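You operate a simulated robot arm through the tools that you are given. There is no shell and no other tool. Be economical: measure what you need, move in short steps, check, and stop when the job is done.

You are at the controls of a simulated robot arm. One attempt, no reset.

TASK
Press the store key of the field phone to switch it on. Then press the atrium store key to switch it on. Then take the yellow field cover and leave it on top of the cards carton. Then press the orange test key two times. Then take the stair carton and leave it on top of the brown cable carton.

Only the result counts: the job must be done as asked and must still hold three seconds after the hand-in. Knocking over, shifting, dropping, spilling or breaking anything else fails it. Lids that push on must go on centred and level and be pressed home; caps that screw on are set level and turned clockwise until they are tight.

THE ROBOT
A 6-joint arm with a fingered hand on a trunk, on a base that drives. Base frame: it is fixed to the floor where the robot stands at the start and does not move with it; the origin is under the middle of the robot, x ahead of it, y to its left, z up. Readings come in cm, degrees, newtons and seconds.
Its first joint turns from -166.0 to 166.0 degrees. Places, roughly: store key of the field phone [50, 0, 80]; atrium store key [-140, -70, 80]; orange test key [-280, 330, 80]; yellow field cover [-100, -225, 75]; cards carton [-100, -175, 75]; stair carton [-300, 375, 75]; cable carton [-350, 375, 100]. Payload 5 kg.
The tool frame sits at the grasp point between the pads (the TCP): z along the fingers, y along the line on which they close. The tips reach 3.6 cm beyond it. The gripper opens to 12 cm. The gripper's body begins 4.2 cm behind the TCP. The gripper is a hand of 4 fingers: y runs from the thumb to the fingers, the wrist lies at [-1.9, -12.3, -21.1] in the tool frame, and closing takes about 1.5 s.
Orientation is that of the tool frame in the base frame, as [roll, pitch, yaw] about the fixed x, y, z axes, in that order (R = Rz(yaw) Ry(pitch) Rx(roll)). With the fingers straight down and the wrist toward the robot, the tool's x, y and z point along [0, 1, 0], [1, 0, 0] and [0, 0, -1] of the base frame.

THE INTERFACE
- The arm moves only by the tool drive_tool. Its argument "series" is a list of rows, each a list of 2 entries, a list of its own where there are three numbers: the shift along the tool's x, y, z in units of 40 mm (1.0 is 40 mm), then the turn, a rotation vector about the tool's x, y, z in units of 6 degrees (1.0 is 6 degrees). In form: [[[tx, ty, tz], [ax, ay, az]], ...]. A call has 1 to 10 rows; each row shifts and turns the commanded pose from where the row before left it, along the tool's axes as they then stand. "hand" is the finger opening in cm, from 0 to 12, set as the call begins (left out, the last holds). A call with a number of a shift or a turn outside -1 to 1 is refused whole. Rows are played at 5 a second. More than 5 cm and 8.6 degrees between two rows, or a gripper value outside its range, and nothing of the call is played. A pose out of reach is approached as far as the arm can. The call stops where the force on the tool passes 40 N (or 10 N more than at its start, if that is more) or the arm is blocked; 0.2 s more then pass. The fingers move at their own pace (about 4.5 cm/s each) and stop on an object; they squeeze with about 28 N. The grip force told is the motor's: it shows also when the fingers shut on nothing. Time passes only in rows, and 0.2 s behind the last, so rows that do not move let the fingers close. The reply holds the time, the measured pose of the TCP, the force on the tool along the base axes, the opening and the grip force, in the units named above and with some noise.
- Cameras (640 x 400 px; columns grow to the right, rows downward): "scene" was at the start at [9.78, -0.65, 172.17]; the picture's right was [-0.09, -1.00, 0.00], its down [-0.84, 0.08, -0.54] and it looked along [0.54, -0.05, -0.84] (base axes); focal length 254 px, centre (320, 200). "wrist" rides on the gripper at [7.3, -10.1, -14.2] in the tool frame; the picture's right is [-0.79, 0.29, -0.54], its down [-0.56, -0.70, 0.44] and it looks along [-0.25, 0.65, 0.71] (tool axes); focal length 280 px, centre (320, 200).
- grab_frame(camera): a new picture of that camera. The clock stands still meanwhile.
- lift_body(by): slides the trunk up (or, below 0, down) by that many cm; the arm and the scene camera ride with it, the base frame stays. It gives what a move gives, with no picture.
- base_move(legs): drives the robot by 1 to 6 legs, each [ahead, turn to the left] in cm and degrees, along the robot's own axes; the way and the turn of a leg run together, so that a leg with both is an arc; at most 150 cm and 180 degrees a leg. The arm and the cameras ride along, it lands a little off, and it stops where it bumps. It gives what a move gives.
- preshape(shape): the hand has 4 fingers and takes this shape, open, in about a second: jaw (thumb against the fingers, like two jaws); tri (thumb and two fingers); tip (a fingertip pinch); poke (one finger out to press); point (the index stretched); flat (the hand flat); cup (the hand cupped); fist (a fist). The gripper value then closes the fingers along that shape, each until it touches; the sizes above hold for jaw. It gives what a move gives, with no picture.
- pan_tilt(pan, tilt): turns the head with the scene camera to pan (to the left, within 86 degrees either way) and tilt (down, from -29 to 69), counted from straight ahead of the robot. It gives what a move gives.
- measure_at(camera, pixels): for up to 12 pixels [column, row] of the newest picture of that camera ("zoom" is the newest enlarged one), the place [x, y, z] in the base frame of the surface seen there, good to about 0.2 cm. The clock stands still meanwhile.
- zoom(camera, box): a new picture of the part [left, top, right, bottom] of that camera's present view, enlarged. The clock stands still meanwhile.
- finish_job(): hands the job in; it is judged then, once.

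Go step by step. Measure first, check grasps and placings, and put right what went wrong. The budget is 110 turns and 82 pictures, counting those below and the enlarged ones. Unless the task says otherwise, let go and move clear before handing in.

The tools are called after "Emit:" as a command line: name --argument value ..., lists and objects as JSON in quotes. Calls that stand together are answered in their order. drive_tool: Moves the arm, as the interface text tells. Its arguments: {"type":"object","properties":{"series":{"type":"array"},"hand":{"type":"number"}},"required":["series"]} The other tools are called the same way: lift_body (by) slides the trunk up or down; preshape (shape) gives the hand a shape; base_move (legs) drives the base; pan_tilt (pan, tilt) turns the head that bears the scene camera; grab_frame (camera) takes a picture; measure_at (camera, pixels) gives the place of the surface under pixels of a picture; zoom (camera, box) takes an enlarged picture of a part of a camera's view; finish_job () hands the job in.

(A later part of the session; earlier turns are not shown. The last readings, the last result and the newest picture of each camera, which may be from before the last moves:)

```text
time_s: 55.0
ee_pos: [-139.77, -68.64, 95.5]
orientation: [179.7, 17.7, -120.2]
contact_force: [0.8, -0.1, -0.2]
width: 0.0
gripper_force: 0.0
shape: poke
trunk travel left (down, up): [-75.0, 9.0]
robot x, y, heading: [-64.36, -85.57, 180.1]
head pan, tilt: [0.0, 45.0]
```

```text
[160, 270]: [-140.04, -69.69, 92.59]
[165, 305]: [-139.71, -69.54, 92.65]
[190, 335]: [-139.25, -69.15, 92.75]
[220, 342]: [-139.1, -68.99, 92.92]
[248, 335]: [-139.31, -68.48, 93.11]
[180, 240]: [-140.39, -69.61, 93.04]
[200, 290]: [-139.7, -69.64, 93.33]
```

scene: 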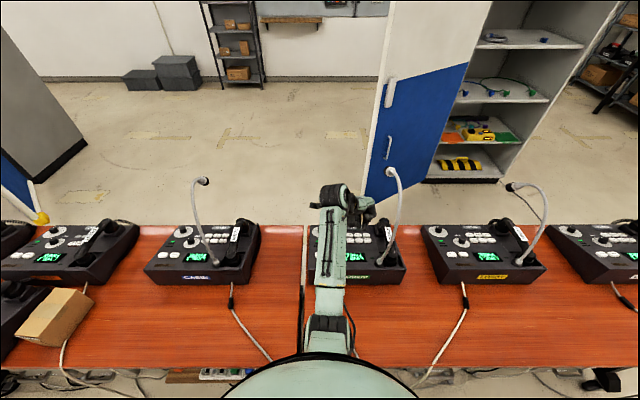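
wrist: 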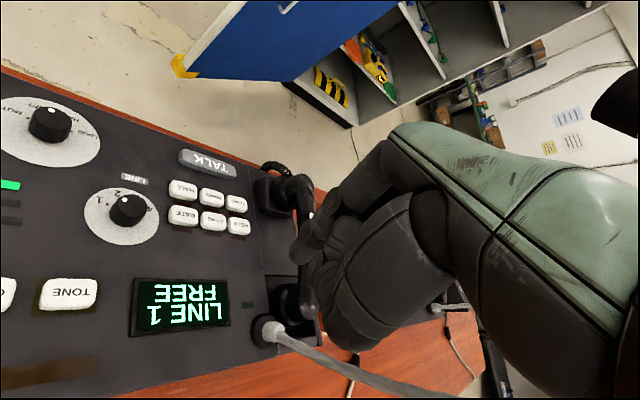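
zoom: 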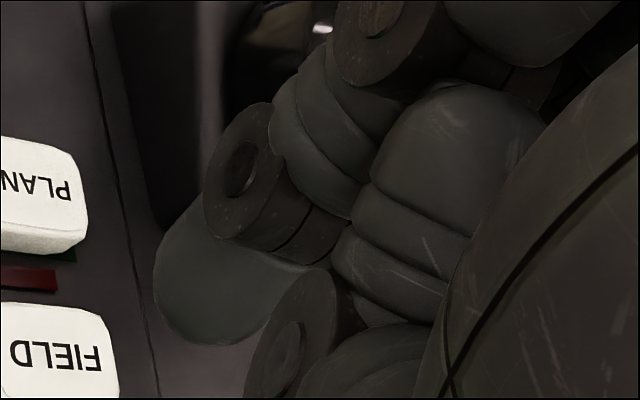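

Tip centre is over STORE, about 7.5 cm above. Descending.

Emit:
drive_tool --series '[[[0.309, 0, 0.951], [0, 0, 0]], [[0.225, 0, 0.693], [0, 0, 0]], [[0.018, 0, 0.057], [0, 0, 0]], [[0.018, 0, 0.057], [0, 0, 0]], [[0.018, 0, 0.057], [0, 0, 0]], [[0.018, 0, 0.057], [0, 0, 0]]]'

Emit:
zoom --camera "wrist" --box '[200, 150, 400, 300]'

```text
time_s: 56.4
ee_pos: [-139.94, -68.51, 87.99]
orientation: [179.2, 17.6, -120.4]
contact_force: [1.4, 0.5, 14.9]
width: 0.0
gripper_force: 0.1
shape: poke
trunk travel left (down, up): [-75.0, 9.0]
robot x, y, heading: [-63.96, -85.37, 179.9]
head pan, tilt: [0.0, 45.0]
```

```text
2.67 times, centred on (300, 225) of wrist
```

zoom: 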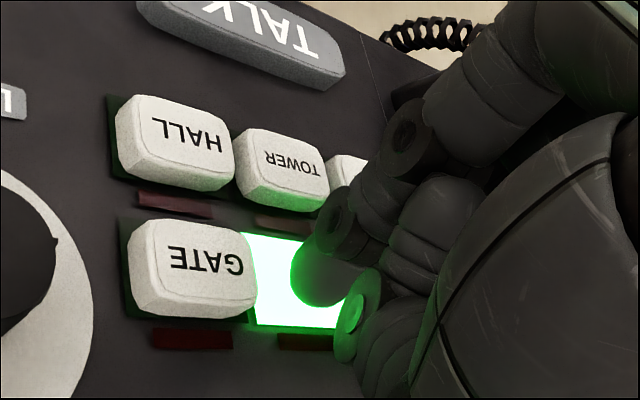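

STORE lit up. Retrace: up, back, up.

Emit:
drive_tool --series '[[[-0.309, 0, -0.951], [0, 0, 0]], [[-0.309, 0, -0.951], [0, 0, 0]], [[-0.054, -0.9, 0.018], [0, 0, 0]], [[-0.104, -0.947, 0.034], [0, 0, 0]], [[-0.309, 0, -0.951], [0, 0, 0]], [[-0.309, 0, -0.951], [0, 0, 0]], [[-0.309, 0, -0.951], [0, 0, 0]], [[-0.104, -0.947, 0.034], [0, 0, 0]], [[-0.104, -0.947, 0.034], [0, 0, 0]], [[0, 0, 0], [0, 0, 0]]]'

Emit:
zoom --camera "scene" --box '[300, 210, 410, 280]'

Emit:
drive_tool --series '[[[-0.104, -0.947, 0.034], [0, 0, 0]], [[-0.104, -0.947, 0.034], [0, 0, 0]], [[-0.104, -0.947, 0.034], [0, 0, 0]], [[0, 0, 0], [0, 1, 0]], [[0, 0, 0], [0, 1, 0]], [[0, 0, 0], [0, 1, 0]], [[0, 0, 0], [0, 0, -1]], [[0, 0, 0], [0, 0, -1]], [[0, 0, 0], [0, 0, -1]], [[0, 0, 0], [0, 0, -1]]]'

Emit:
pan_tilt --pan 70 --tilt 35

Emit:
grab_frame --camera "scene"

```text
time_s: 58.6
ee_pos: [-126.05, -74.79, 107.49]
orientation: [179.7, 17.6, -120.2]
contact_force: [0.1, -0.6, 0.7]
width: 0.0
gripper_force: 0.1
shape: poke
trunk travel left (down, up): [-75.0, 9.0]
robot x, y, heading: [-64.46, -85.42, 179.8]
head pan, tilt: [0.0, 45.0]
```

```text
5.71 times, centred on (355, 245) of scene
```

zoom: 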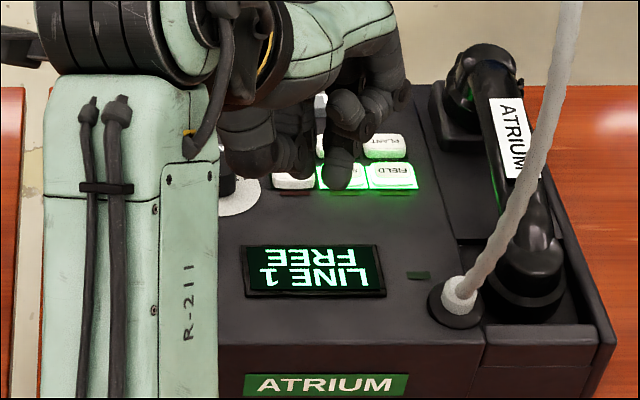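

```text
time_s: 60.8
ee_pos: [-115.54, -79.29, 107.52]
orientation: [179.5, -0.3, -96.0]
contact_force: [0.5, 0.7, -0.7]
width: 0.0
gripper_force: 0.0
shape: poke
trunk travel left (down, up): [-75.0, 9.0]
robot x, y, heading: [-64.23, -85.57, 179.9]
head pan, tilt: [0.0, 45.0]
```

```text
time_s: 62.2
ee_pos: [-115.48, -79.27, 107.37]
orientation: [179.5, -0.1, -96.1]
contact_force: [0.2, 0.3, 0.0]
width: 0.0
gripper_force: 0.0
shape: poke
trunk travel left (down, up): [-75.0, 9.0]
robot x, y, heading: [-64.12, -85.43, 179.9]
head pan, tilt: [70.0, 35.0]
```

```text
41 pictures are left
```

scene: 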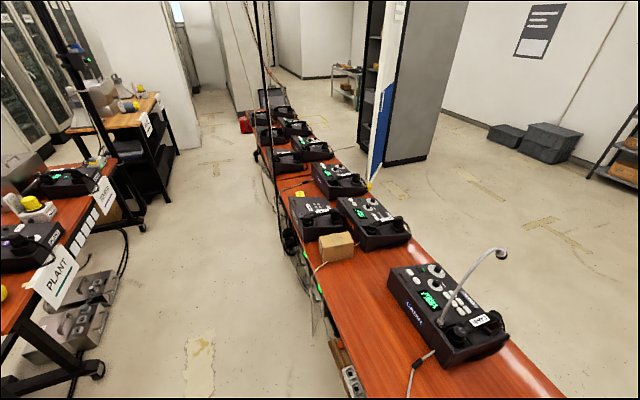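

FIELD may also be lit; looking again at the atrium panel.

Emit:
pan_tilt --pan -10 --tilt 45

Emit:
zoom --camera "scene" --box '[240, 190, 370, 280]'

```text
time_s: 63.8
ee_pos: [-115.46, -79.23, 107.45]
orientation: [179.5, -0.1, -96.1]
contact_force: [-0.5, 0.4, -0.1]
width: 0.0
gripper_force: 0.0
shape: poke
trunk travel left (down, up): [-75.0, 9.0]
robot x, y, heading: [-64.69, -85.55, 180.0]
head pan, tilt: [-10.0, 45.0]
```

```text
4.44 times, centred on (305, 235) of scene
```

zoom: 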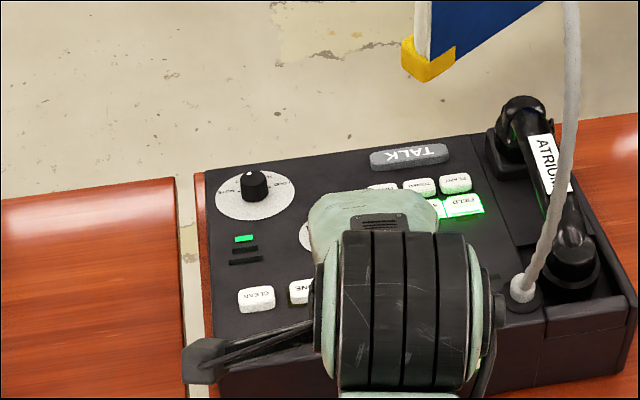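

FIELD is lit also, so another finger protrudes. I'll rotate the hand to see it from the scene camera and find every tip.

Emit:
drive_tool --series '[[[0, 0, 0], [0, 0, 1]], [[0, 0, 0], [0, 0, 1]], [[0, 0, 0], [0, 0, 1]], [[0, 0, 0], [0, 0, 1]], [[0, 0, 0], [0, 0, 1]], [[0, 0, 0], [0, 0, 1]], [[0, 0, 0], [0, 0, 1]], [[0, 0, 0], [0, 0, 1]], [[0, 0, 0], [0, 0, 1]]]'

Emit:
grab_frame --camera "scene"

```text
time_s: 65.8
ee_pos: [-115.57, -79.25, 107.46]
orientation: [179.8, -0.5, -150.2]
contact_force: [-0.9, 0.1, 0.2]
width: 0.0
gripper_force: 0.1
shape: poke
trunk travel left (down, up): [-75.0, 9.0]
robot x, y, heading: [-63.87, -85.39, 180.0]
head pan, tilt: [-10.0, 45.0]
```

```text
39 pictures are left
```

scene: 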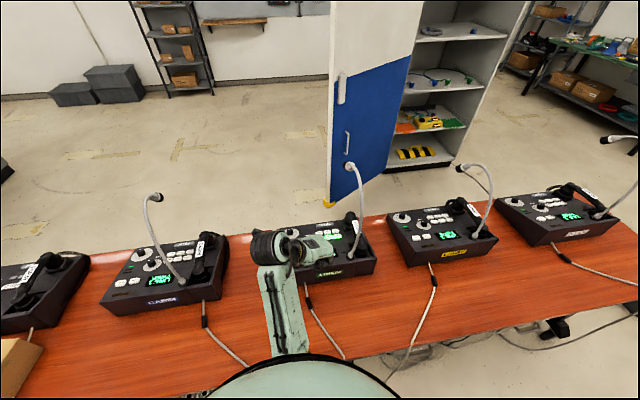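

Emit:
zoom --camera "scene" --box '[265, 210, 365, 290]'

```text
5.00 times, centred on (315, 250) of scene
```

zoom: 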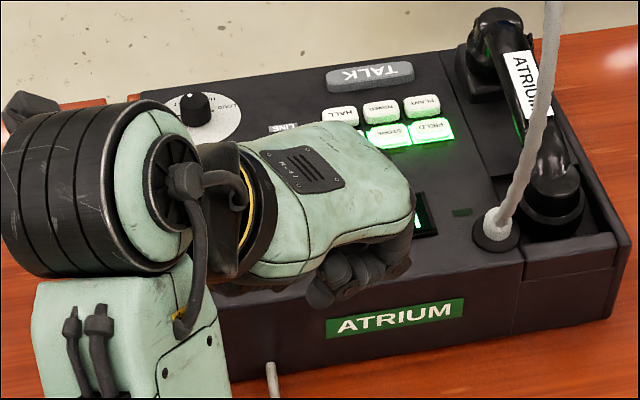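

Emit:
drive_tool --series '[[[0, 0, -1], [0, 0, 0]], [[0, 0, 0], [-1, 0, 0]], [[0, 0, 0], [-1, 0, 0]], [[0, 0, 0], [-1, 0, 0]], [[0, 0, 0], [-1, 0, 0]], [[0, 0, 0], [-1, 0, 0]], [[0, 0, 0], [-1, 0, 0]], [[0, 0, 0], [-1, 0, 0]], [[0, 0, 0], [-1, 0, 0]], [[0, 0, 0], [-1, 0, 0]]]'

Emit:
zoom --camera "scene" --box '[265, 190, 365, 270]'

```text
time_s: 68.0
ee_pos: [-116.05, -78.63, 109.83]
orientation: [125.6, -0.5, -150.1]
contact_force: [-0.4, 0.8, -0.9]
width: 0.01
gripper_force: 0.0
shape: poke
out of reach, approached as far as the arm can: row 1
trunk travel left (down, up): [-75.0, 9.0]
robot x, y, heading: [-64.26, -85.66, 179.7]
head pan, tilt: [-10.0, 45.0]
```

```text
5.00 times, centred on (315, 230) of scene
```

zoom: 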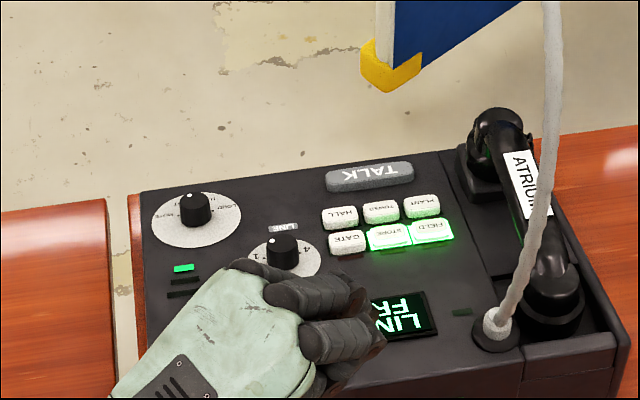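

Emit:
zoom --camera "scene" --box '[300, 232, 350, 272]'

Emit:
measure_at --camera "zoom" --pixels '[[100, 110], [200, 140], [300, 170], [350, 150], [340, 230], [380, 200], [250, 240], [350, 310], [390, 310], [400, 280], [150, 120], [320, 280]]'

Emit:
zoom --camera "wrist" --box '[260, 120, 460, 370]'

```text
10.00 times, centred on (325, 252) of scene
```

zoom: 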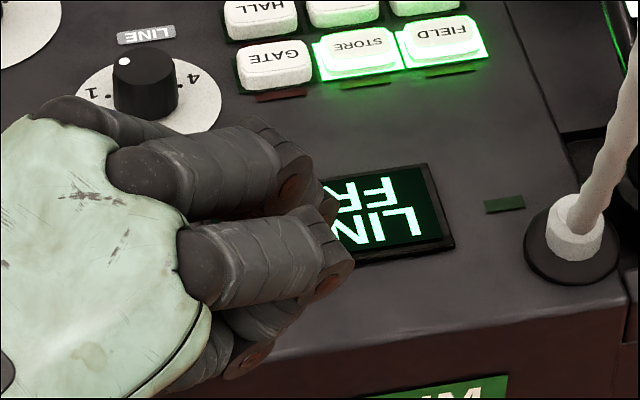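

```text
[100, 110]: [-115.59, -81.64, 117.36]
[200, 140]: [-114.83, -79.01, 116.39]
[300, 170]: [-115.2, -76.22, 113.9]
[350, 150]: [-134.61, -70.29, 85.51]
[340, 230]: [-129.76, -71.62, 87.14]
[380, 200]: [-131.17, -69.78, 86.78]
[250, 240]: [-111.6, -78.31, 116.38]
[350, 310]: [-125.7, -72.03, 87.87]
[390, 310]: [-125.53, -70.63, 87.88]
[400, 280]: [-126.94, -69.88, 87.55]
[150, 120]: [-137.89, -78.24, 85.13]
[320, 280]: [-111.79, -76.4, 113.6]
```

```text
1.60 times, centred on (360, 245) of wrist
```

zoom: 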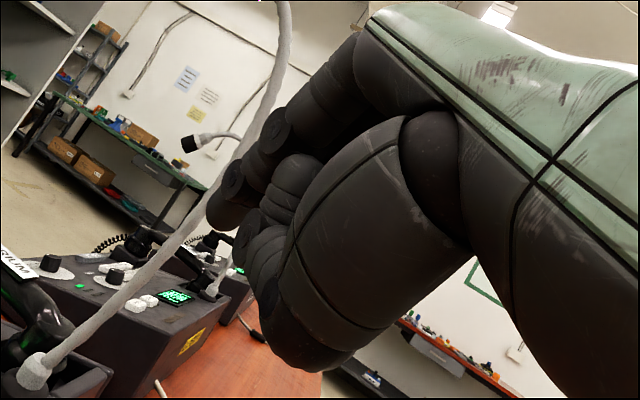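

Need the hand's -x side visible: undo the pitch, yaw 30° more, and tilt the tips toward the camera.

Emit:
drive_tool --series '[[[0, 0, 0], [1, 0, 0]], [[0, 0, 0], [1, 0, 0]], [[0, 0, 0], [1, 0, 0]], [[0, 0, 0], [1, 0, 0]], [[0, 0, 0], [1, 0, 0]], [[0, 0, 0], [1, 0, 0]], [[0, 0, 0], [1, 0, 0]], [[0, 0, 0], [1, 0, 0]], [[0, 0, 0], [1, 0, 0]]]'

Emit:
drive_tool --series '[[[0, 0, 0], [0, 0, 1]], [[0, 0, 0], [0, 0, 1]], [[0, 0, 0], [0, 0, 1]], [[0, 0, 0], [0, 0, 1]], [[0, 0, 0], [0, 0, 1]], [[0, 0, 0], [0, -1, 0]], [[0, 0, 0], [0, -1, 0]], [[0, 0, 0], [0, -1, 0]], [[0, 0, 0], [0, -1, 0]], [[0, 0, 0], [0, -1, 0]]]'

Emit:
zoom --camera "scene" --box '[255, 190, 375, 286]'

```text
time_s: 70.0
ee_pos: [-115.98, -78.47, 109.69]
orientation: [179.8, -0.5, -150.0]
contact_force: [-0.1, -0.4, -0.2]
width: 0.0
gripper_force: 0.1
shape: poke
trunk travel left (down, up): [-75.0, 9.0]
robot x, y, heading: [-64.22, -85.62, 179.8]
head pan, tilt: [-10.0, 45.0]
```

```text
time_s: 72.2
ee_pos: [-122.06, -69.63, 94.53]
orientation: [-179.8, 29.6, -180.0]
contact_force: [-0.4, -0.6, -0.8]
width: 0.0
gripper_force: 0.1
shape: poke
out of reach, approached as far as the arm can: row 1, 2, 3, 4, 5, 6, 7, 8, 9, 10
trunk travel left (down, up): [-75.0, 9.0]
robot x, y, heading: [-64.38, -85.46, 179.9]
head pan, tilt: [-10.0, 45.0]
```

```text
4.17 times, centred on (315, 238) of scene
```

zoom: 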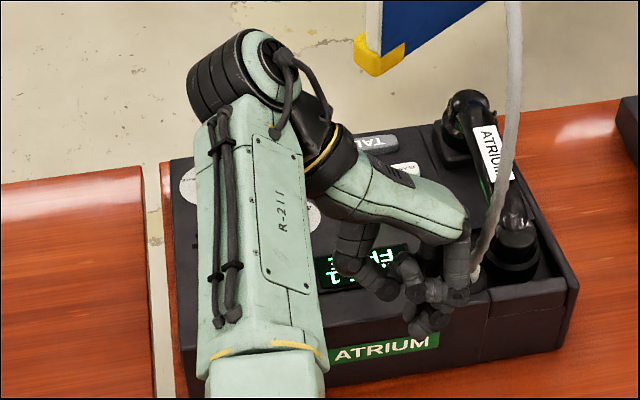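

The hand shows well but came close to the gooseneck. I measure the fingertips before carefully backing off.

Emit:
zoom --camera "scene" --box '[310, 228, 350, 258]'

```text
13.33 times, centred on (330, 243) of scene
```

zoom: 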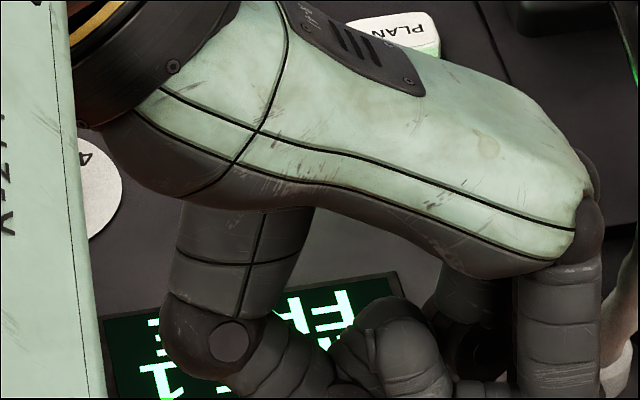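

Emit:
zoom --camera "scene" --box '[315, 245, 355, 275]'

Emit:
measure_at --camera "zoom" --pixels '[[330, 360], [345, 375], [325, 330], [370, 350], [390, 320], [290, 250], [250, 150], [440, 230], [230, 200], [310, 375], [385, 360], [620, 150]]'

```text
13.33 times, centred on (335, 260) of scene
```

zoom: 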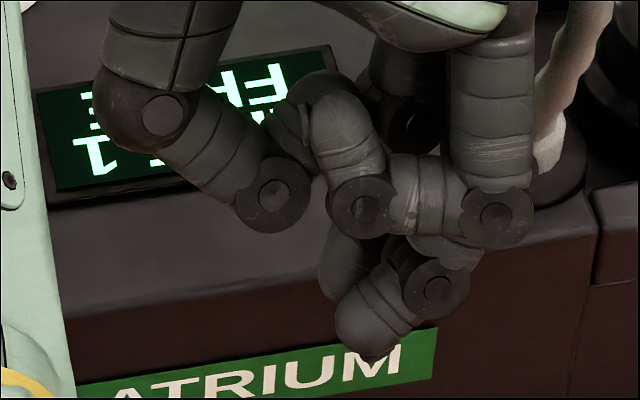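

```text
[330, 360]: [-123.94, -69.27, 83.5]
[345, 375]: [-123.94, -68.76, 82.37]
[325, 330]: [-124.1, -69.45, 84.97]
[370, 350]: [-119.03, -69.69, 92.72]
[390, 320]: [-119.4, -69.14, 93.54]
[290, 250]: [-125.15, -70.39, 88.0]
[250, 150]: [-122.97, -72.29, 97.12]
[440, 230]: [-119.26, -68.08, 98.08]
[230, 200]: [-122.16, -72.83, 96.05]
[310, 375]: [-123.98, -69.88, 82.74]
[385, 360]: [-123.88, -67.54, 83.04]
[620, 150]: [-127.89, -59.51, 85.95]
```

The real poking finger is the one at about (370,340) here, on the tool's -x side; I measure its outline.

Emit:
measure_at --camera "zoom" --pixels '[[338, 320], [345, 340], [360, 350], [380, 352], [350, 300], [365, 325], [395, 340], [412, 322], [375, 300], [340, 270], [325, 275], [340, 240]]'

Emit:
drive_tool --series '[[[0, -0.5, -0.5], [0, 0, 0]], [[0, -0.5, -0.5], [0, 0, 0]]]'

```text
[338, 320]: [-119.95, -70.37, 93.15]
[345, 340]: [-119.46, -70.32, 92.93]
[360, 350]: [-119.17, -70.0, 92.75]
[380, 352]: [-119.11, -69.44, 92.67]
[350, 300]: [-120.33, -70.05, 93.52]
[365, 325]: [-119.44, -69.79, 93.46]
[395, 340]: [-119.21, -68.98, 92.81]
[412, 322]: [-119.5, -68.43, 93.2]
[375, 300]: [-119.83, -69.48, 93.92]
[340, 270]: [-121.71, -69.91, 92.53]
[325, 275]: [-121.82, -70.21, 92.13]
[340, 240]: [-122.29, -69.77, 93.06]
```

```text
time_s: 72.8
ee_pos: [-125.71, -72.58, 96.09]
orientation: [-179.9, 29.5, -180.0]
contact_force: [0.4, -0.2, -0.3]
width: 0.0
gripper_force: 0.1
shape: poke
out of reach, approached as far as the arm can: row 1, 2
trunk travel left (down, up): [-75.0, 9.0]
robot x, y, heading: [-64.19, -86.03, 179.8]
head pan, tilt: [-10.0, 45.0]
```

The poking tip is at tool [-1.0, 0, 3.4] (the tip I'd watched is another, shorter finger). I unwind to a comfortable pose away from the gooseneck.

Emit:
drive_tool --series '[[[0, 0, 0], [0, 1, 0]], [[0, 0, 0], [0, 1, 0]], [[0, 0, 0], [0, 1, 0]], [[0, 0, 0], [0, 1, 0]], [[0, 0, 0], [0, 1, 0]], [[0, 0, 0], [0, 0, -1]], [[0, 0, 0], [0, 0, -1]], [[0, 0, 0], [0, 0, -1]], [[0, 0, 0], [0, 0, -1]], [[0, 0, 0], [0, 0, -1]]]'

Emit:
drive_tool --series '[[[0, 0, 0], [0, 0, -1]], [[0, 0, 0], [0, 0, -1]], [[0, 0, 0], [0, 0, -0.5]], [[0, 0, 0], [0, 0, 0]]]'

```text
time_s: 75.0
ee_pos: [-125.72, -72.66, 96.07]
orientation: [179.8, -0.5, -150.0]
contact_force: [0.1, -0.1, -0.6]
width: 0.01
gripper_force: 0.2
shape: poke
trunk travel left (down, up): [-75.0, 9.0]
robot x, y, heading: [-64.05, -85.58, 180.0]
head pan, tilt: [-10.0, 45.0]
```

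```text
time_s: 76.0
ee_pos: [-125.6, -72.57, 96.23]
orientation: [179.6, -0.4, -135.0]
contact_force: [0.3, -0.3, 0.5]
width: 0.01
gripper_force: 0.1
shape: poke
trunk travel left (down, up): [-75.0, 9.0]
robot x, y, heading: [-64.21, -85.76, 180.1]
head pan, tilt: [-10.0, 45.0]
```

Emit:
drive_tool --series '[[[0.356, 0.974, 0.05], [0, 0, 0]], [[0.356, 0.974, 0.05], [0, 0, 0]], [[0.356, 0.974, 0.05], [0, 0, 0]], [[0.356, 0.974, 0.05], [0, 0, 0]], [[0, 0, 0], [0, 0, 0]]]'

Emit:
zoom --camera "scene" --box '[270, 180, 380, 268]'

Emit:
measure_at --camera "zoom" --pixels '[[400, 250], [420, 240], [380, 260], [440, 250], [450, 225], [410, 270], [500, 230], [460, 60]]'

```text
time_s: 77.2
ee_pos: [-140.74, -65.49, 95.43]
orientation: [179.7, -0.5, -135.1]
contact_force: [-0.2, 0.3, 1.0]
width: 0.0
gripper_force: 0.1
shape: poke
trunk travel left (down, up): [-75.0, 9.0]
robot x, y, heading: [-63.92, -85.69, 180.1]
head pan, tilt: [-10.0, 45.0]
```

```text
4.55 times, centred on (325, 224) of scene
```

zoom: 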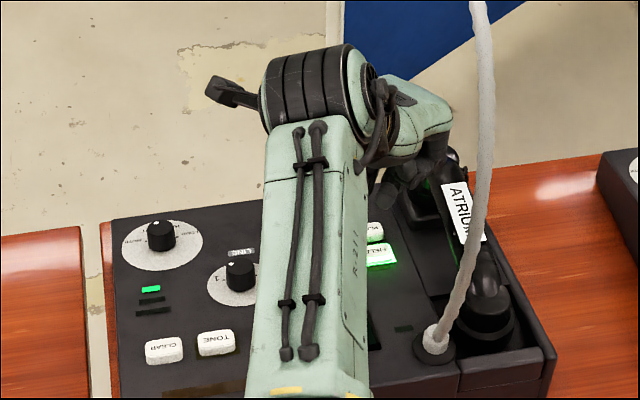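

```text
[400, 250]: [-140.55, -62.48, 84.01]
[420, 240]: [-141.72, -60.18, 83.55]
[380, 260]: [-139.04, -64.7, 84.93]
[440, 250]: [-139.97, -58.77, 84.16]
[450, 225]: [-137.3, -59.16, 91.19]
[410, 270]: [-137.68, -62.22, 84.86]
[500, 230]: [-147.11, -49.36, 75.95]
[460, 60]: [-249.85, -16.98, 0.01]
```

Emit:
measure_at --camera "zoom" --pixels '[[435, 145], [430, 175], [412, 190], [390, 195], [455, 160], [448, 190], [425, 205], [380, 185], [400, 165], [405, 215]]'

Emit:
zoom --camera "scene" --box '[325, 195, 365, 240]'

```text
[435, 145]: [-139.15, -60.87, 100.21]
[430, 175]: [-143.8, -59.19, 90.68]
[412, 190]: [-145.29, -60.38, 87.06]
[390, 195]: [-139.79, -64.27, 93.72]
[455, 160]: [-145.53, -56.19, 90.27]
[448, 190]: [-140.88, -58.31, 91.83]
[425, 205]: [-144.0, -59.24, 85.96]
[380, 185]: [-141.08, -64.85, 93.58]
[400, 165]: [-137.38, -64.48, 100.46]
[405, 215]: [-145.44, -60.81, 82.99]
```

```text
8.89 times, centred on (345, 218) of scene
```

zoom: 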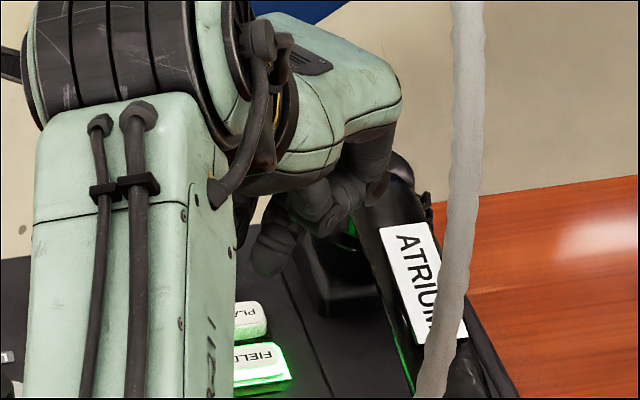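

Emit:
measure_at --camera "zoom" --pixels '[[375, 195], [382, 185], [350, 190], [345, 210], [325, 225], [265, 262], [255, 250], [285, 255], [390, 165], [370, 220]]'

```text
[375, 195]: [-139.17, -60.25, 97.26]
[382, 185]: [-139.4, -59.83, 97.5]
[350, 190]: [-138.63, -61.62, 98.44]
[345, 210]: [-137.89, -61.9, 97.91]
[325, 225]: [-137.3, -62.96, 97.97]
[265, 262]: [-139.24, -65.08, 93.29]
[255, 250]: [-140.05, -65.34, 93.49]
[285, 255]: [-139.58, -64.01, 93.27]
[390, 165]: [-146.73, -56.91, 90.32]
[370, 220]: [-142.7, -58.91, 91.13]
```

Tip is right over FIELD; the outer knuckle would pass close to the handset, so I yaw 15° more and shift slightly, then descend partway.

Emit:
drive_tool --series '[[[0, 0, 0], [0, 0, 1]], [[0, 0, 0], [0, 0, 1]], [[0.07, -0.045, 0], [0, 0, 0.5]], [[0, 0, 0.9], [0, 0, 0]], [[0, 0, 0.4], [0, 0, 0]], [[0, 0, 0], [0, 0, 0]]]'

Emit:
zoom --camera "scene" --box '[325, 195, 365, 240]'

Emit:
measure_at --camera "zoom" --pixels '[[250, 290], [270, 295], [290, 290], [350, 240], [370, 230], [340, 250], [325, 270], [385, 260], [360, 255]]'

```text
time_s: 78.6
ee_pos: [-140.92, -65.79, 90.27]
orientation: [179.8, -0.4, -150.1]
contact_force: [0.4, -0.5, -0.7]
width: 0.0
gripper_force: 0.0
shape: poke
trunk travel left (down, up): [-75.0, 9.0]
robot x, y, heading: [-64.1, -85.37, 180.0]
head pan, tilt: [-10.0, 45.0]
```

```text
8.89 times, centred on (345, 218) of scene
```

zoom: 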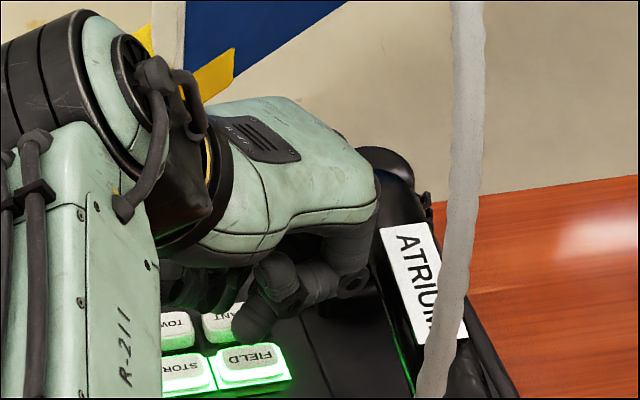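

```text
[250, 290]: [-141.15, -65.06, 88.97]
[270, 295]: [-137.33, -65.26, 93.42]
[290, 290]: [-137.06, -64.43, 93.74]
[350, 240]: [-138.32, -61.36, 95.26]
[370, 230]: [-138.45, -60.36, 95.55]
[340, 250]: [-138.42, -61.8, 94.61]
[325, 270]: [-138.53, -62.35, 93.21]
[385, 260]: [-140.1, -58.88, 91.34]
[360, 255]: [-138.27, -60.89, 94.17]
```

Emit:
measure_at --camera "zoom" --pixels '[[240, 335], [255, 340], [268, 325], [235, 320], [250, 320], [355, 285], [365, 280], [340, 290], [375, 300], [250, 358]]'

```text
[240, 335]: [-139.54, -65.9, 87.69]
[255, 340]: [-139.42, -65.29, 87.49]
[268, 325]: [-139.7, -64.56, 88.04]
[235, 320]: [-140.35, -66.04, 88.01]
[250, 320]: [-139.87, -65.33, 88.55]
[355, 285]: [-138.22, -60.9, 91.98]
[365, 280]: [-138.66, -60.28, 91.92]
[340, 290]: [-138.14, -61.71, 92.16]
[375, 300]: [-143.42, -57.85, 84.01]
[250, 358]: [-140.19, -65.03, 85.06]
```

Emit:
drive_tool --series '[[[0, 0, 0.3], [0, 0, 0]], [[0, 0, 0.08], [0, 0, 0]], [[0, 0, 0.06], [0, 0, 0]], [[0, 0, 0.05], [0, 0, 0]], [[0, 0, 0], [0, 0, 0]]]'

Emit:
zoom --camera "scene" --box '[325, 195, 365, 240]'

```text
time_s: 79.8
ee_pos: [-141.02, -65.8, 88.4]
orientation: [179.8, -0.6, -150.0]
contact_force: [-0.5, -0.3, 2.4]
width: 0.0
gripper_force: 0.0
shape: poke
trunk travel left (down, up): [-75.0, 9.0]
robot x, y, heading: [-63.9, -85.55, 180.1]
head pan, tilt: [-10.0, 45.0]
```

```text
8.89 times, centred on (345, 218) of scene
```

zoom: 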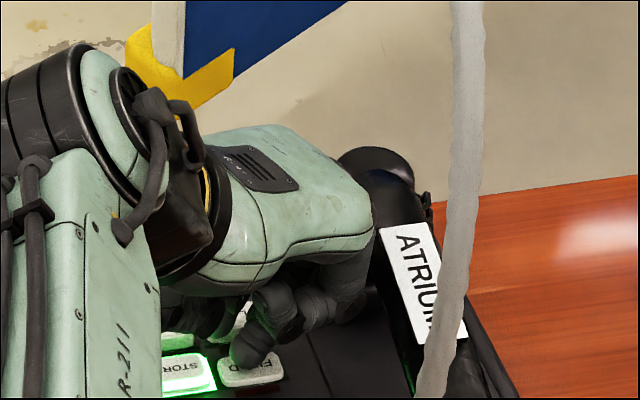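

FIELD went off, STORE remains lit. Retreat and verify.

Emit:
drive_tool --series '[[[0, 0, -0.8], [0, 0, 0]], [[0, 0, -0.9], [0, 0, 0]], [[-0.594, -0.85, -0.1], [0, 0, 0]], [[-0.594, -0.85, -0.3], [0, 0, 0]], [[-0.594, -0.85, -0.3], [0, 0, 0]], [[-0.594, -0.85, -0.3], [0, 0, 0]], [[0, 0, 0], [0, 0, -1]], [[0, 0, 0], [0, 0, -1]], [[0, 0, 0], [0, 0, -1]], [[0, 0, 0], [0, 0, -1]]]'

Emit:
drive_tool --series '[[[-0.7, -0.7, -0.2], [0, 0, -1]], [[-0.7, -0.5, -0.2], [0, 0, -1]], [[-0.7, -0.3, 0], [0, 0, -1]], [[-0.7, -0.3, 0], [0, 0, -1]], [[0, 0, 0], [0, 0, -1]], [[0, 0, 0], [0, 0, 0]]]'

Emit:
zoom --camera "scene" --box '[280, 190, 390, 270]'

```text
time_s: 82.0
ee_pos: [-125.82, -72.73, 99.09]
orientation: [179.7, -0.3, -126.0]
contact_force: [-0.3, -0.8, 0.5]
width: 0.0
gripper_force: 0.1
shape: poke
trunk travel left (down, up): [-75.0, 9.0]
robot x, y, heading: [-64.2, -85.58, 179.9]
head pan, tilt: [-10.0, 45.0]
```

```text
time_s: 83.4
ee_pos: [-114.6, -66.51, 100.6]
orientation: [179.4, -0.2, -96.1]
contact_force: [-0.7, 0.5, 0.3]
width: 0.0
gripper_force: 0.1
shape: poke
trunk travel left (down, up): [-75.0, 9.0]
robot x, y, heading: [-64.43, -85.76, 180.1]
head pan, tilt: [-10.0, 45.0]
```

```text
5.00 times, centred on (335, 230) of scene
```

zoom: 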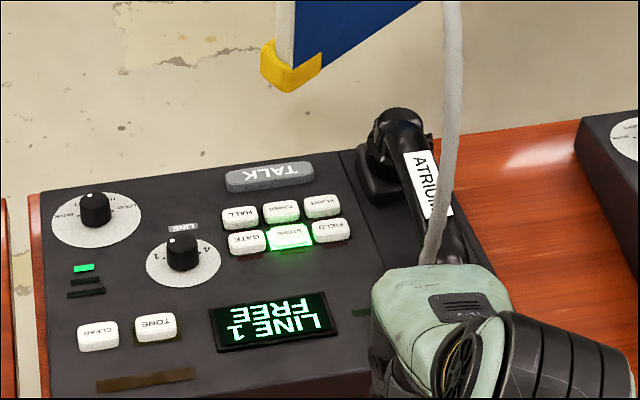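

Only STORE is lit now (TOWER just catches its glow). Back the hand away and drive toward the cover and cards carton.

Emit:
drive_tool --series '[[[0, -0.9, 0], [0, 0, 0]], [[0.5, -0.8, -0.3], [0, 0, 0]], [[0.9, -0.3, -0.3], [0, 0, 0]], [[0.9, 0, -0.3], [0, 0, 0]], [[0.5, 0, 0], [0, 0, 0]]]'

Emit:
base_move --legs '[[-6, 0], [0, 90], [112, 0], [0, -90]]'

Emit:
pan_tilt --pan 0 --tilt 45

Emit:
grab_frame --camera "scene"

```text
time_s: 84.6
ee_pos: [-107.67, -78.54, 104.03]
orientation: [179.5, 0.0, -96.2]
contact_force: [0.0, 0.5, 0.7]
width: 0.01
gripper_force: 0.1
shape: poke
trunk travel left (down, up): [-75.0, 9.0]
robot x, y, heading: [-63.98, -85.61, 179.9]
head pan, tilt: [-10.0, 45.0]
```

```text
time_s: 98.5
ee_pos: [-101.06, -190.77, 104.13]
orientation: [179.5, -0.1, -96.0]
contact_force: [0.1, 0.0, -0.4]
width: 0.0
gripper_force: 0.1
shape: poke
trunk travel left (down, up): [-75.0, 9.0]
robot x, y, heading: [-57.43, -197.91, -179.9]
head pan, tilt: [-10.0, 45.0]
```

```text
time_s: 99.3
ee_pos: [-101.0, -190.82, 103.96]
orientation: [179.6, -0.1, -96.0]
contact_force: [-0.2, -0.1, 0.5]
width: 0.0
gripper_force: 0.1
shape: poke
trunk travel left (down, up): [-75.0, 9.0]
robot x, y, heading: [-57.4, -197.74, -179.9]
head pan, tilt: [0.0, 45.0]
```

```text
26 pictures are left
```

scene: 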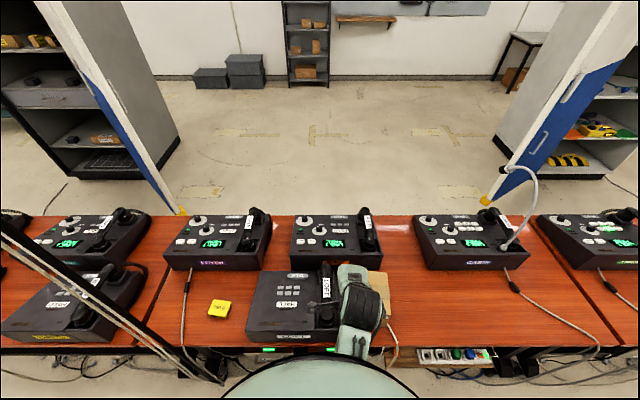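

Emit:
zoom --camera "scene" --box '[190, 285, 250, 325]'

Emit:
measure_at --camera "zoom" --pixels '[[210, 160], [430, 170], [180, 290], [400, 330], [300, 230], [190, 320], [390, 355], [450, 200], [300, 380], [545, 200]]'

Emit:
measure_at --camera "scene" --pixels '[[340, 276], [385, 276], [375, 318], [388, 312], [382, 290], [150, 340], [100, 290], [40, 245], [335, 320], [280, 285]]'

```text
10.00 times, centred on (220, 305) of scene
```

zoom: 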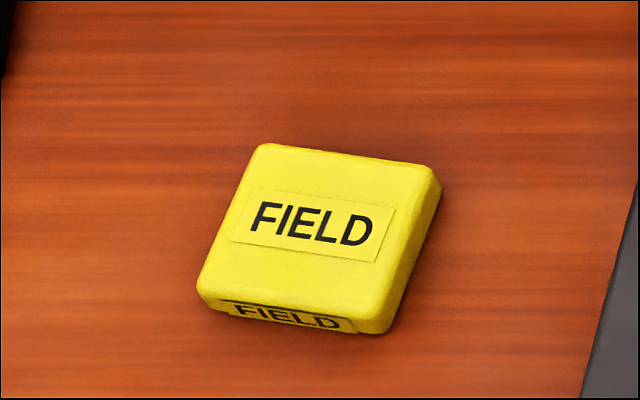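

```text
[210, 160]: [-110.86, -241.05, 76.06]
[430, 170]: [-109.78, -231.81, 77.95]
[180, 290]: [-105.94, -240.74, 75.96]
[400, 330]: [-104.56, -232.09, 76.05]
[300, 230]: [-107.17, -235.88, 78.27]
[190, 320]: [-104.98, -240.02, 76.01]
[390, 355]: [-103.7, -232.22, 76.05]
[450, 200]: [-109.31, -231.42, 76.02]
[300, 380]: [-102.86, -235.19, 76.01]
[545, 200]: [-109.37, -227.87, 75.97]
```

```text
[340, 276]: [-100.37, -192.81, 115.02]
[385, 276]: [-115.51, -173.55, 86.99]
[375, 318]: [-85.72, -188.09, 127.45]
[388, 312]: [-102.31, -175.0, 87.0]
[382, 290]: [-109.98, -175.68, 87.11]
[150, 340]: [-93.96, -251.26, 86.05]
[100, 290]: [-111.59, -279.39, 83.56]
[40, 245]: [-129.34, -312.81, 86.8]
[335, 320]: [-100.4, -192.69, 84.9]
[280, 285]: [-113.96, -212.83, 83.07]
```

Emit:
measure_at --camera "zoom" --pixels '[[268, 150], [425, 172], [205, 288], [378, 322], [230, 222], [405, 255], [345, 165], [285, 305]]'

Emit:
measure_at --camera "scene" --pixels '[[20, 240], [60, 272], [80, 290], [120, 318], [150, 348], [180, 367], [100, 303], [160, 345], [30, 254], [200, 375]]'

Emit:
preshape --shape "jaw"

Emit:
zoom --camera "scene" --box '[0, 200, 260, 400]'

```text
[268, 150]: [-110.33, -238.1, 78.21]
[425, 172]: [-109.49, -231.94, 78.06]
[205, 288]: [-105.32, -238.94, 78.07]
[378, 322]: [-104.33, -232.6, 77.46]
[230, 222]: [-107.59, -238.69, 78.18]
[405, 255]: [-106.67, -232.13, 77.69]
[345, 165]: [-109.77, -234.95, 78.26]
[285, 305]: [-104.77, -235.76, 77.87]
```

```text
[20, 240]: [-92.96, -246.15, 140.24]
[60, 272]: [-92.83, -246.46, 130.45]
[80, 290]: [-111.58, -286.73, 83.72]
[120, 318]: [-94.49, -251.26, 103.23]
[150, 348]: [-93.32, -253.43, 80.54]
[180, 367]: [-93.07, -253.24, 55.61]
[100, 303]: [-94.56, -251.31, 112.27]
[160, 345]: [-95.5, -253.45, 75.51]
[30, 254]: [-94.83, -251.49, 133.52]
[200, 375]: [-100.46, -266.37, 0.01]
```

```text
time_s: 100.2
ee_pos: [-101.17, -190.87, 104.1]
orientation: [179.4, -0.1, -96.0]
contact_force: [0.0, -0.2, 0.1]
width: 12.0
gripper_force: 0.0
shape: jaw
trunk travel left (down, up): [-75.0, 9.0]
robot x, y, heading: [-57.93, -197.57, -180.1]
head pan, tilt: [0.0, 45.0]
```

```text
2.00 times, centred on (130, 300) of scene
```

zoom: 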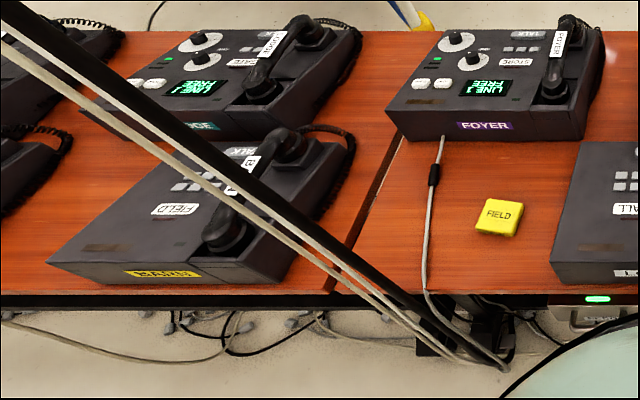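

A vertical pole and cables stand at about [-94, -246…-253]; the cover centre is [-107.4, -235.4], top 78.2. I align yaw with its short side and move above it, then view the carton.

Emit:
drive_tool --series '[[[0.94, 0.034, 0], [0, 0, 0]], [[0.94, 0.034, 0], [0, 0, 0]], [[0.94, 0.034, 0], [0, 0, 0]], [[0.94, 0.034, 0], [0, 0, 0]], [[0.94, 0.034, 0], [0, 0, 0]], [[0.94, 0.034, 0], [0, 0, 0]], [[0.94, 0.034, 0], [0, 0, 0]], [[0.94, 0.034, 0], [0, 0, 0]], [[0.94, 0.034, 0], [0, 0, 0]], [[0.94, 0.034, 0], [0, 0, 0]]]' --hand 12

Emit:
drive_tool --series '[[[0.92, 0.034, 0], [0, 0, 0]], [[0.92, 0.034, 0], [0, 0, 0]], [[0, 0, 0.5], [0, 0, 0.6]], [[0, 0, 0.5], [0, 0, 0]], [[0, 0, 0], [0, 0, 0]]]'

Emit:
grab_frame --camera "scene"

Emit:
measure_at --camera "scene" --pixels '[[345, 272], [388, 275], [390, 315], [355, 318], [365, 285], [375, 300], [350, 290], [385, 290], [392, 300], [345, 300]]'

```text
time_s: 102.4
ee_pos: [-106.5, -228.29, 104.13]
orientation: [179.6, 0.0, -96.0]
contact_force: [0.4, -0.5, -0.4]
width: 11.97
gripper_force: 0.1
shape: jaw
trunk travel left (down, up): [-75.0, 9.0]
robot x, y, heading: [-57.27, -197.76, -180.0]
head pan, tilt: [0.0, 45.0]
```

```text
time_s: 103.6
ee_pos: [-107.42, -235.25, 100.2]
orientation: [179.5, -0.2, -99.6]
contact_force: [0.0, -0.9, -0.1]
width: 12.03
gripper_force: 0.1
shape: jaw
trunk travel left (down, up): [-75.0, 9.0]
robot x, y, heading: [-57.6, -198.19, -179.8]
head pan, tilt: [0.0, 45.0]
```

```text
23 pictures are left
```

scene: 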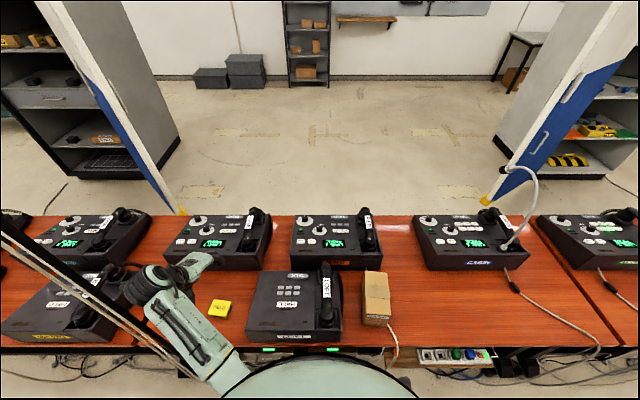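

```text
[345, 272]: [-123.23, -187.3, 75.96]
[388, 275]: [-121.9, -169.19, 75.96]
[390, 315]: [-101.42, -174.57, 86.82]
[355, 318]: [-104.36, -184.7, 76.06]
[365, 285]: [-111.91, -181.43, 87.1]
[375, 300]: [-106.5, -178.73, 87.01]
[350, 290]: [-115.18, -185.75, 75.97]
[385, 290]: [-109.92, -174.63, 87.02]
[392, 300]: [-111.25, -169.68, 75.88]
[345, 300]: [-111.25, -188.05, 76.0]
```

Emit:
measure_at --camera "scene" --pixels '[[366, 273], [386, 273], [364, 312], [389, 317], [377, 274], [377, 314], [364, 295], [388, 295], [362, 280]]'

Emit:
drive_tool --series '[[[0, 0, 1], [0, 0, 0]], [[0, 0, 1], [0, 0, 0]], [[0, 0, 1], [0, 0, 0]], [[0, 0, 0.6], [0, 0, 0]], [[0, 0, 0], [0, 0, 0]]]'

Emit:
grab_frame --camera "wrist"

```text
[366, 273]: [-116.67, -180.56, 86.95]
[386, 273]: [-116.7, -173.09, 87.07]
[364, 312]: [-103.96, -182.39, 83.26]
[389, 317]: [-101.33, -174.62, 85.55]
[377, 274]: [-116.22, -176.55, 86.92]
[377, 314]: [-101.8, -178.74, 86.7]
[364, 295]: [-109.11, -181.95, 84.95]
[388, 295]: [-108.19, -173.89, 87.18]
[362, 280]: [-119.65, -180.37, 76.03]
```

```text
time_s: 104.8
ee_pos: [-107.63, -235.22, 85.76]
orientation: [179.5, -0.1, -99.6]
contact_force: [0.5, 0.1, 0.6]
width: 11.98
gripper_force: 0.1
shape: jaw
trunk travel left (down, up): [-75.0, 9.0]
robot x, y, heading: [-57.69, -198.08, -179.9]
head pan, tilt: [0.0, 45.0]
```

```text
22 pictures are left
```

wrist: 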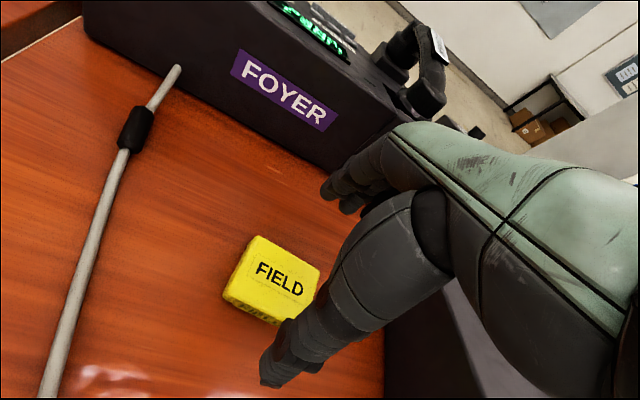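

Emit:
measure_at --camera "wrist" --pixels '[[272, 275], [284, 277], [258, 240], [312, 264], [230, 290], [275, 312], [280, 380], [268, 360], [350, 205], [325, 190]]'

```text
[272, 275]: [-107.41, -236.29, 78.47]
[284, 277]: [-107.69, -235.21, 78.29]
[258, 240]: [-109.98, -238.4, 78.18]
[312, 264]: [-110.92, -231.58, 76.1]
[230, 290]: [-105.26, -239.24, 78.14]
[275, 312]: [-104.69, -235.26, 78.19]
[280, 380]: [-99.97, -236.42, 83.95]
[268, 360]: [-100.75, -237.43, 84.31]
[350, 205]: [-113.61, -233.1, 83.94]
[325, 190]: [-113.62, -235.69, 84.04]
```

Cover is centred between thumb and fingers. Descend and close.

Emit:
drive_tool --series '[[[0, 0, 0.9], [0, 0, 0]], [[0, 0, 0.4], [0, 0, 0]], [[0, 0, 0.12], [0, 0, 0]], [[0, 0, 0], [0, 0, 0]]]'

Emit:
drive_tool --series '[[[0, 0, 0], [0, 0, 0]], [[0, 0, 0], [0, 0, 0]], [[0, 0, 0], [0, 0, 0]], [[0, 0, 0], [0, 0, 0]], [[0, 0, 0], [0, 0, 0]], [[0, 0, 0], [0, 0, 0]], [[0, 0, 0], [0, 0, 0]], [[0, 0, 0], [0, 0, 0]]]' --hand 3

Emit:
grab_frame --camera "wrist"

```text
time_s: 105.8
ee_pos: [-107.71, -235.28, 80.13]
orientation: [179.5, -0.1, -99.7]
contact_force: [-1.1, -0.1, -0.9]
width: 11.96
gripper_force: 0.1
shape: jaw
trunk travel left (down, up): [-75.0, 9.0]
robot x, y, heading: [-57.6, -198.0, -179.8]
head pan, tilt: [0.0, 45.0]
```

```text
time_s: 107.6
ee_pos: [-107.58, -235.43, 80.14]
orientation: [179.5, -0.3, -99.5]
contact_force: [0.1, -0.9, -0.1]
width: 5.23
gripper_force: 27.5
shape: jaw
trunk travel left (down, up): [-75.0, 9.0]
robot x, y, heading: [-57.76, -197.88, -180.1]
head pan, tilt: [0.0, 45.0]
```

```text
21 pictures are left
```

wrist: 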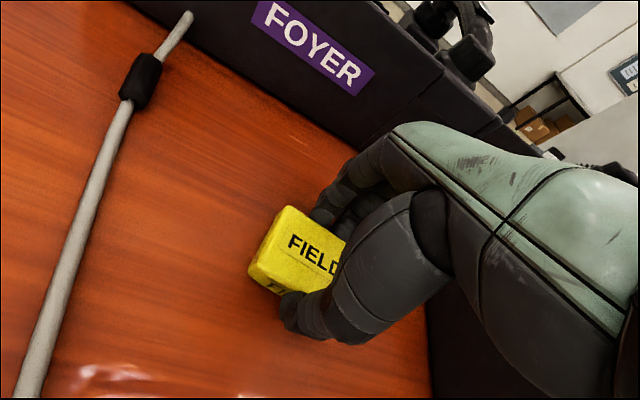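

Cover gripped. Lift and carry to the carton (centre about [-109.2, -177.6], top 87).

Emit:
drive_tool --series '[[[0, 0, -0.5], [0, 0, 0]], [[0, 0, -1], [0, 0, 0]], [[0, 0, -1], [0, 0, 0]], [[0, 0, -1], [0, 0, 0]], [[0, 0, -1], [0, 0, 0]], [[0, 0, -1], [0, 0, 0]], [[0, 0, 0], [0, 0, 0]]]'

Emit:
drive_tool --series '[[[-0.947, 0.192, 0], [0, 0, 0]], [[-0.947, 0.192, 0], [0, 0, 0]], [[-0.947, 0.192, 0], [0, 0, 0]], [[-0.947, 0.192, 0], [0, 0, 0]], [[-0.947, 0.192, 0], [0, 0, 0]], [[-0.947, 0.192, 0], [0, 0, 0]], [[-0.947, 0.192, 0], [0, 0, 0]], [[-0.947, 0.192, 0], [0, 0, 0]], [[-0.947, 0.192, 0], [0, 0, 0]], [[-0.947, 0.192, 0], [0, 0, 0]]]'

Emit:
drive_tool --series '[[[-0.947, 0.192, 0], [0, 0, 0]], [[-0.947, 0.192, 0], [0, 0, 0]], [[-0.947, 0.192, 0], [0, 0, 0]], [[-0.947, 0.192, 0], [0, 0, 0]], [[-0.947, 0.192, 0], [0, 0, 0]], [[0, 0, 0], [0, 0, 0]]]'

Emit:
grab_frame --camera "wrist"

```text
time_s: 109.2
ee_pos: [-107.4, -235.38, 102.19]
orientation: [179.5, -0.2, -99.5]
contact_force: [-0.3, 0.9, 0.2]
width: 5.22
gripper_force: 28.2
shape: jaw
trunk travel left (down, up): [-75.0, 9.0]
robot x, y, heading: [-57.47, -197.89, -179.8]
head pan, tilt: [0.0, 45.0]
```

```text
time_s: 111.4
ee_pos: [-108.61, -196.55, 102.0]
orientation: [179.6, -0.2, -99.6]
contact_force: [0.8, -0.2, -0.5]
width: 5.2
gripper_force: 28.4
shape: jaw
trunk travel left (down, up): [-75.0, 9.0]
robot x, y, heading: [-57.67, -198.02, -180.1]
head pan, tilt: [0.0, 45.0]
```

```text
time_s: 112.8
ee_pos: [-109.28, -177.47, 102.08]
orientation: [179.4, -0.1, -99.6]
contact_force: [0.2, 0.8, -0.6]
width: 5.22
gripper_force: 28.1
shape: jaw
trunk travel left (down, up): [-75.0, 9.0]
robot x, y, heading: [-57.52, -198.02, -179.7]
head pan, tilt: [0.0, 45.0]
```

```text
20 pictures are left
```

wrist: 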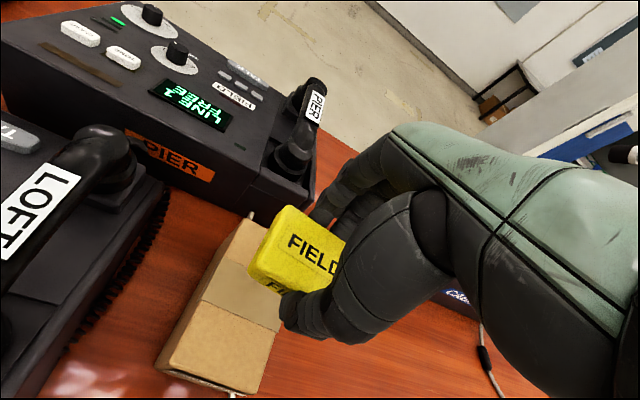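

Emit:
measure_at --camera "wrist" --pixels '[[287, 210], [255, 262], [300, 282], [330, 232], [243, 230], [165, 362], [245, 388], [210, 290], [225, 345], [268, 310]]'

```text
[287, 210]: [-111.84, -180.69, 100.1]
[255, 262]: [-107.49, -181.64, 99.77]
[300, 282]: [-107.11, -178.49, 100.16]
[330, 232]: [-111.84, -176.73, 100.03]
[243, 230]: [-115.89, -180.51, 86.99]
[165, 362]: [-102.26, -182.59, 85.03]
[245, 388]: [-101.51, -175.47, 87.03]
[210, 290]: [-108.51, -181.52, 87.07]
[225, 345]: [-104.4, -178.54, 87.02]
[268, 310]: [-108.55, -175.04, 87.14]
```

Aligned over the carton. Lower, release.

Emit:
drive_tool --series '[[[0, 0, 1], [0, 0, 0]], [[0, 0, 1], [0, 0, 0]], [[0, 0, 0.5], [0, 0, 0]], [[0, 0, 0.12], [0, 0, 0]], [[0, 0, 0.07], [0, 0, 0]], [[0, 0, 0], [0, 0, 0]]]'

Emit:
drive_tool --series '[[[0, 0, 0], [0, 0, 0]], [[0, 0, 0], [0, 0, 0]], [[0, 0, 0], [0, 0, 0]], [[0, 0, 0], [0, 0, 0]], [[0, 0, 0], [0, 0, 0]]]' --hand 10

Emit:
drive_tool --series '[[[0, 0, -0.3], [0, 0, 0]], [[0, 0, -1], [0, 0, 0]], [[0, 0, -1], [0, 0, 0]], [[0, 0, -1], [0, 0, 0]], [[0, 0, 0], [0, 0, 0]]]'

Emit:
grab_frame --camera "wrist"

```text
time_s: 114.2
ee_pos: [-109.35, -177.42, 91.31]
orientation: [179.4, -0.2, -99.7]
contact_force: [-0.7, 0.6, -1.5]
width: 5.22
gripper_force: 27.5
shape: jaw
trunk travel left (down, up): [-75.0, 9.0]
robot x, y, heading: [-57.76, -198.03, -180.2]
head pan, tilt: [0.0, 45.0]
```

```text
time_s: 115.4
ee_pos: [-109.45, -177.44, 91.14]
orientation: [179.5, -0.2, -99.6]
contact_force: [-0.1, 0.1, -0.6]
width: 9.97
gripper_force: 0.0
shape: jaw
trunk travel left (down, up): [-75.0, 9.0]
robot x, y, heading: [-57.53, -198.0, -179.9]
head pan, tilt: [0.0, 45.0]
```

```text
time_s: 116.6
ee_pos: [-109.43, -177.52, 104.41]
orientation: [179.5, -0.3, -99.6]
contact_force: [-0.1, -0.1, 0.6]
width: 9.96
gripper_force: 0.0
shape: jaw
trunk travel left (down, up): [-75.0, 9.0]
robot x, y, heading: [-57.58, -197.59, -179.8]
head pan, tilt: [0.0, 45.0]
```

```text
19 pictures are left
```

wrist: 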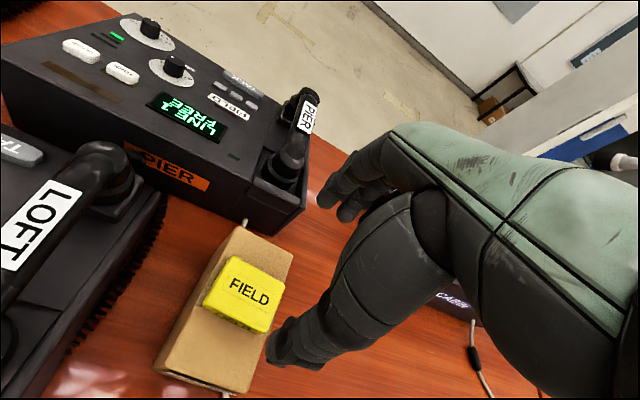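

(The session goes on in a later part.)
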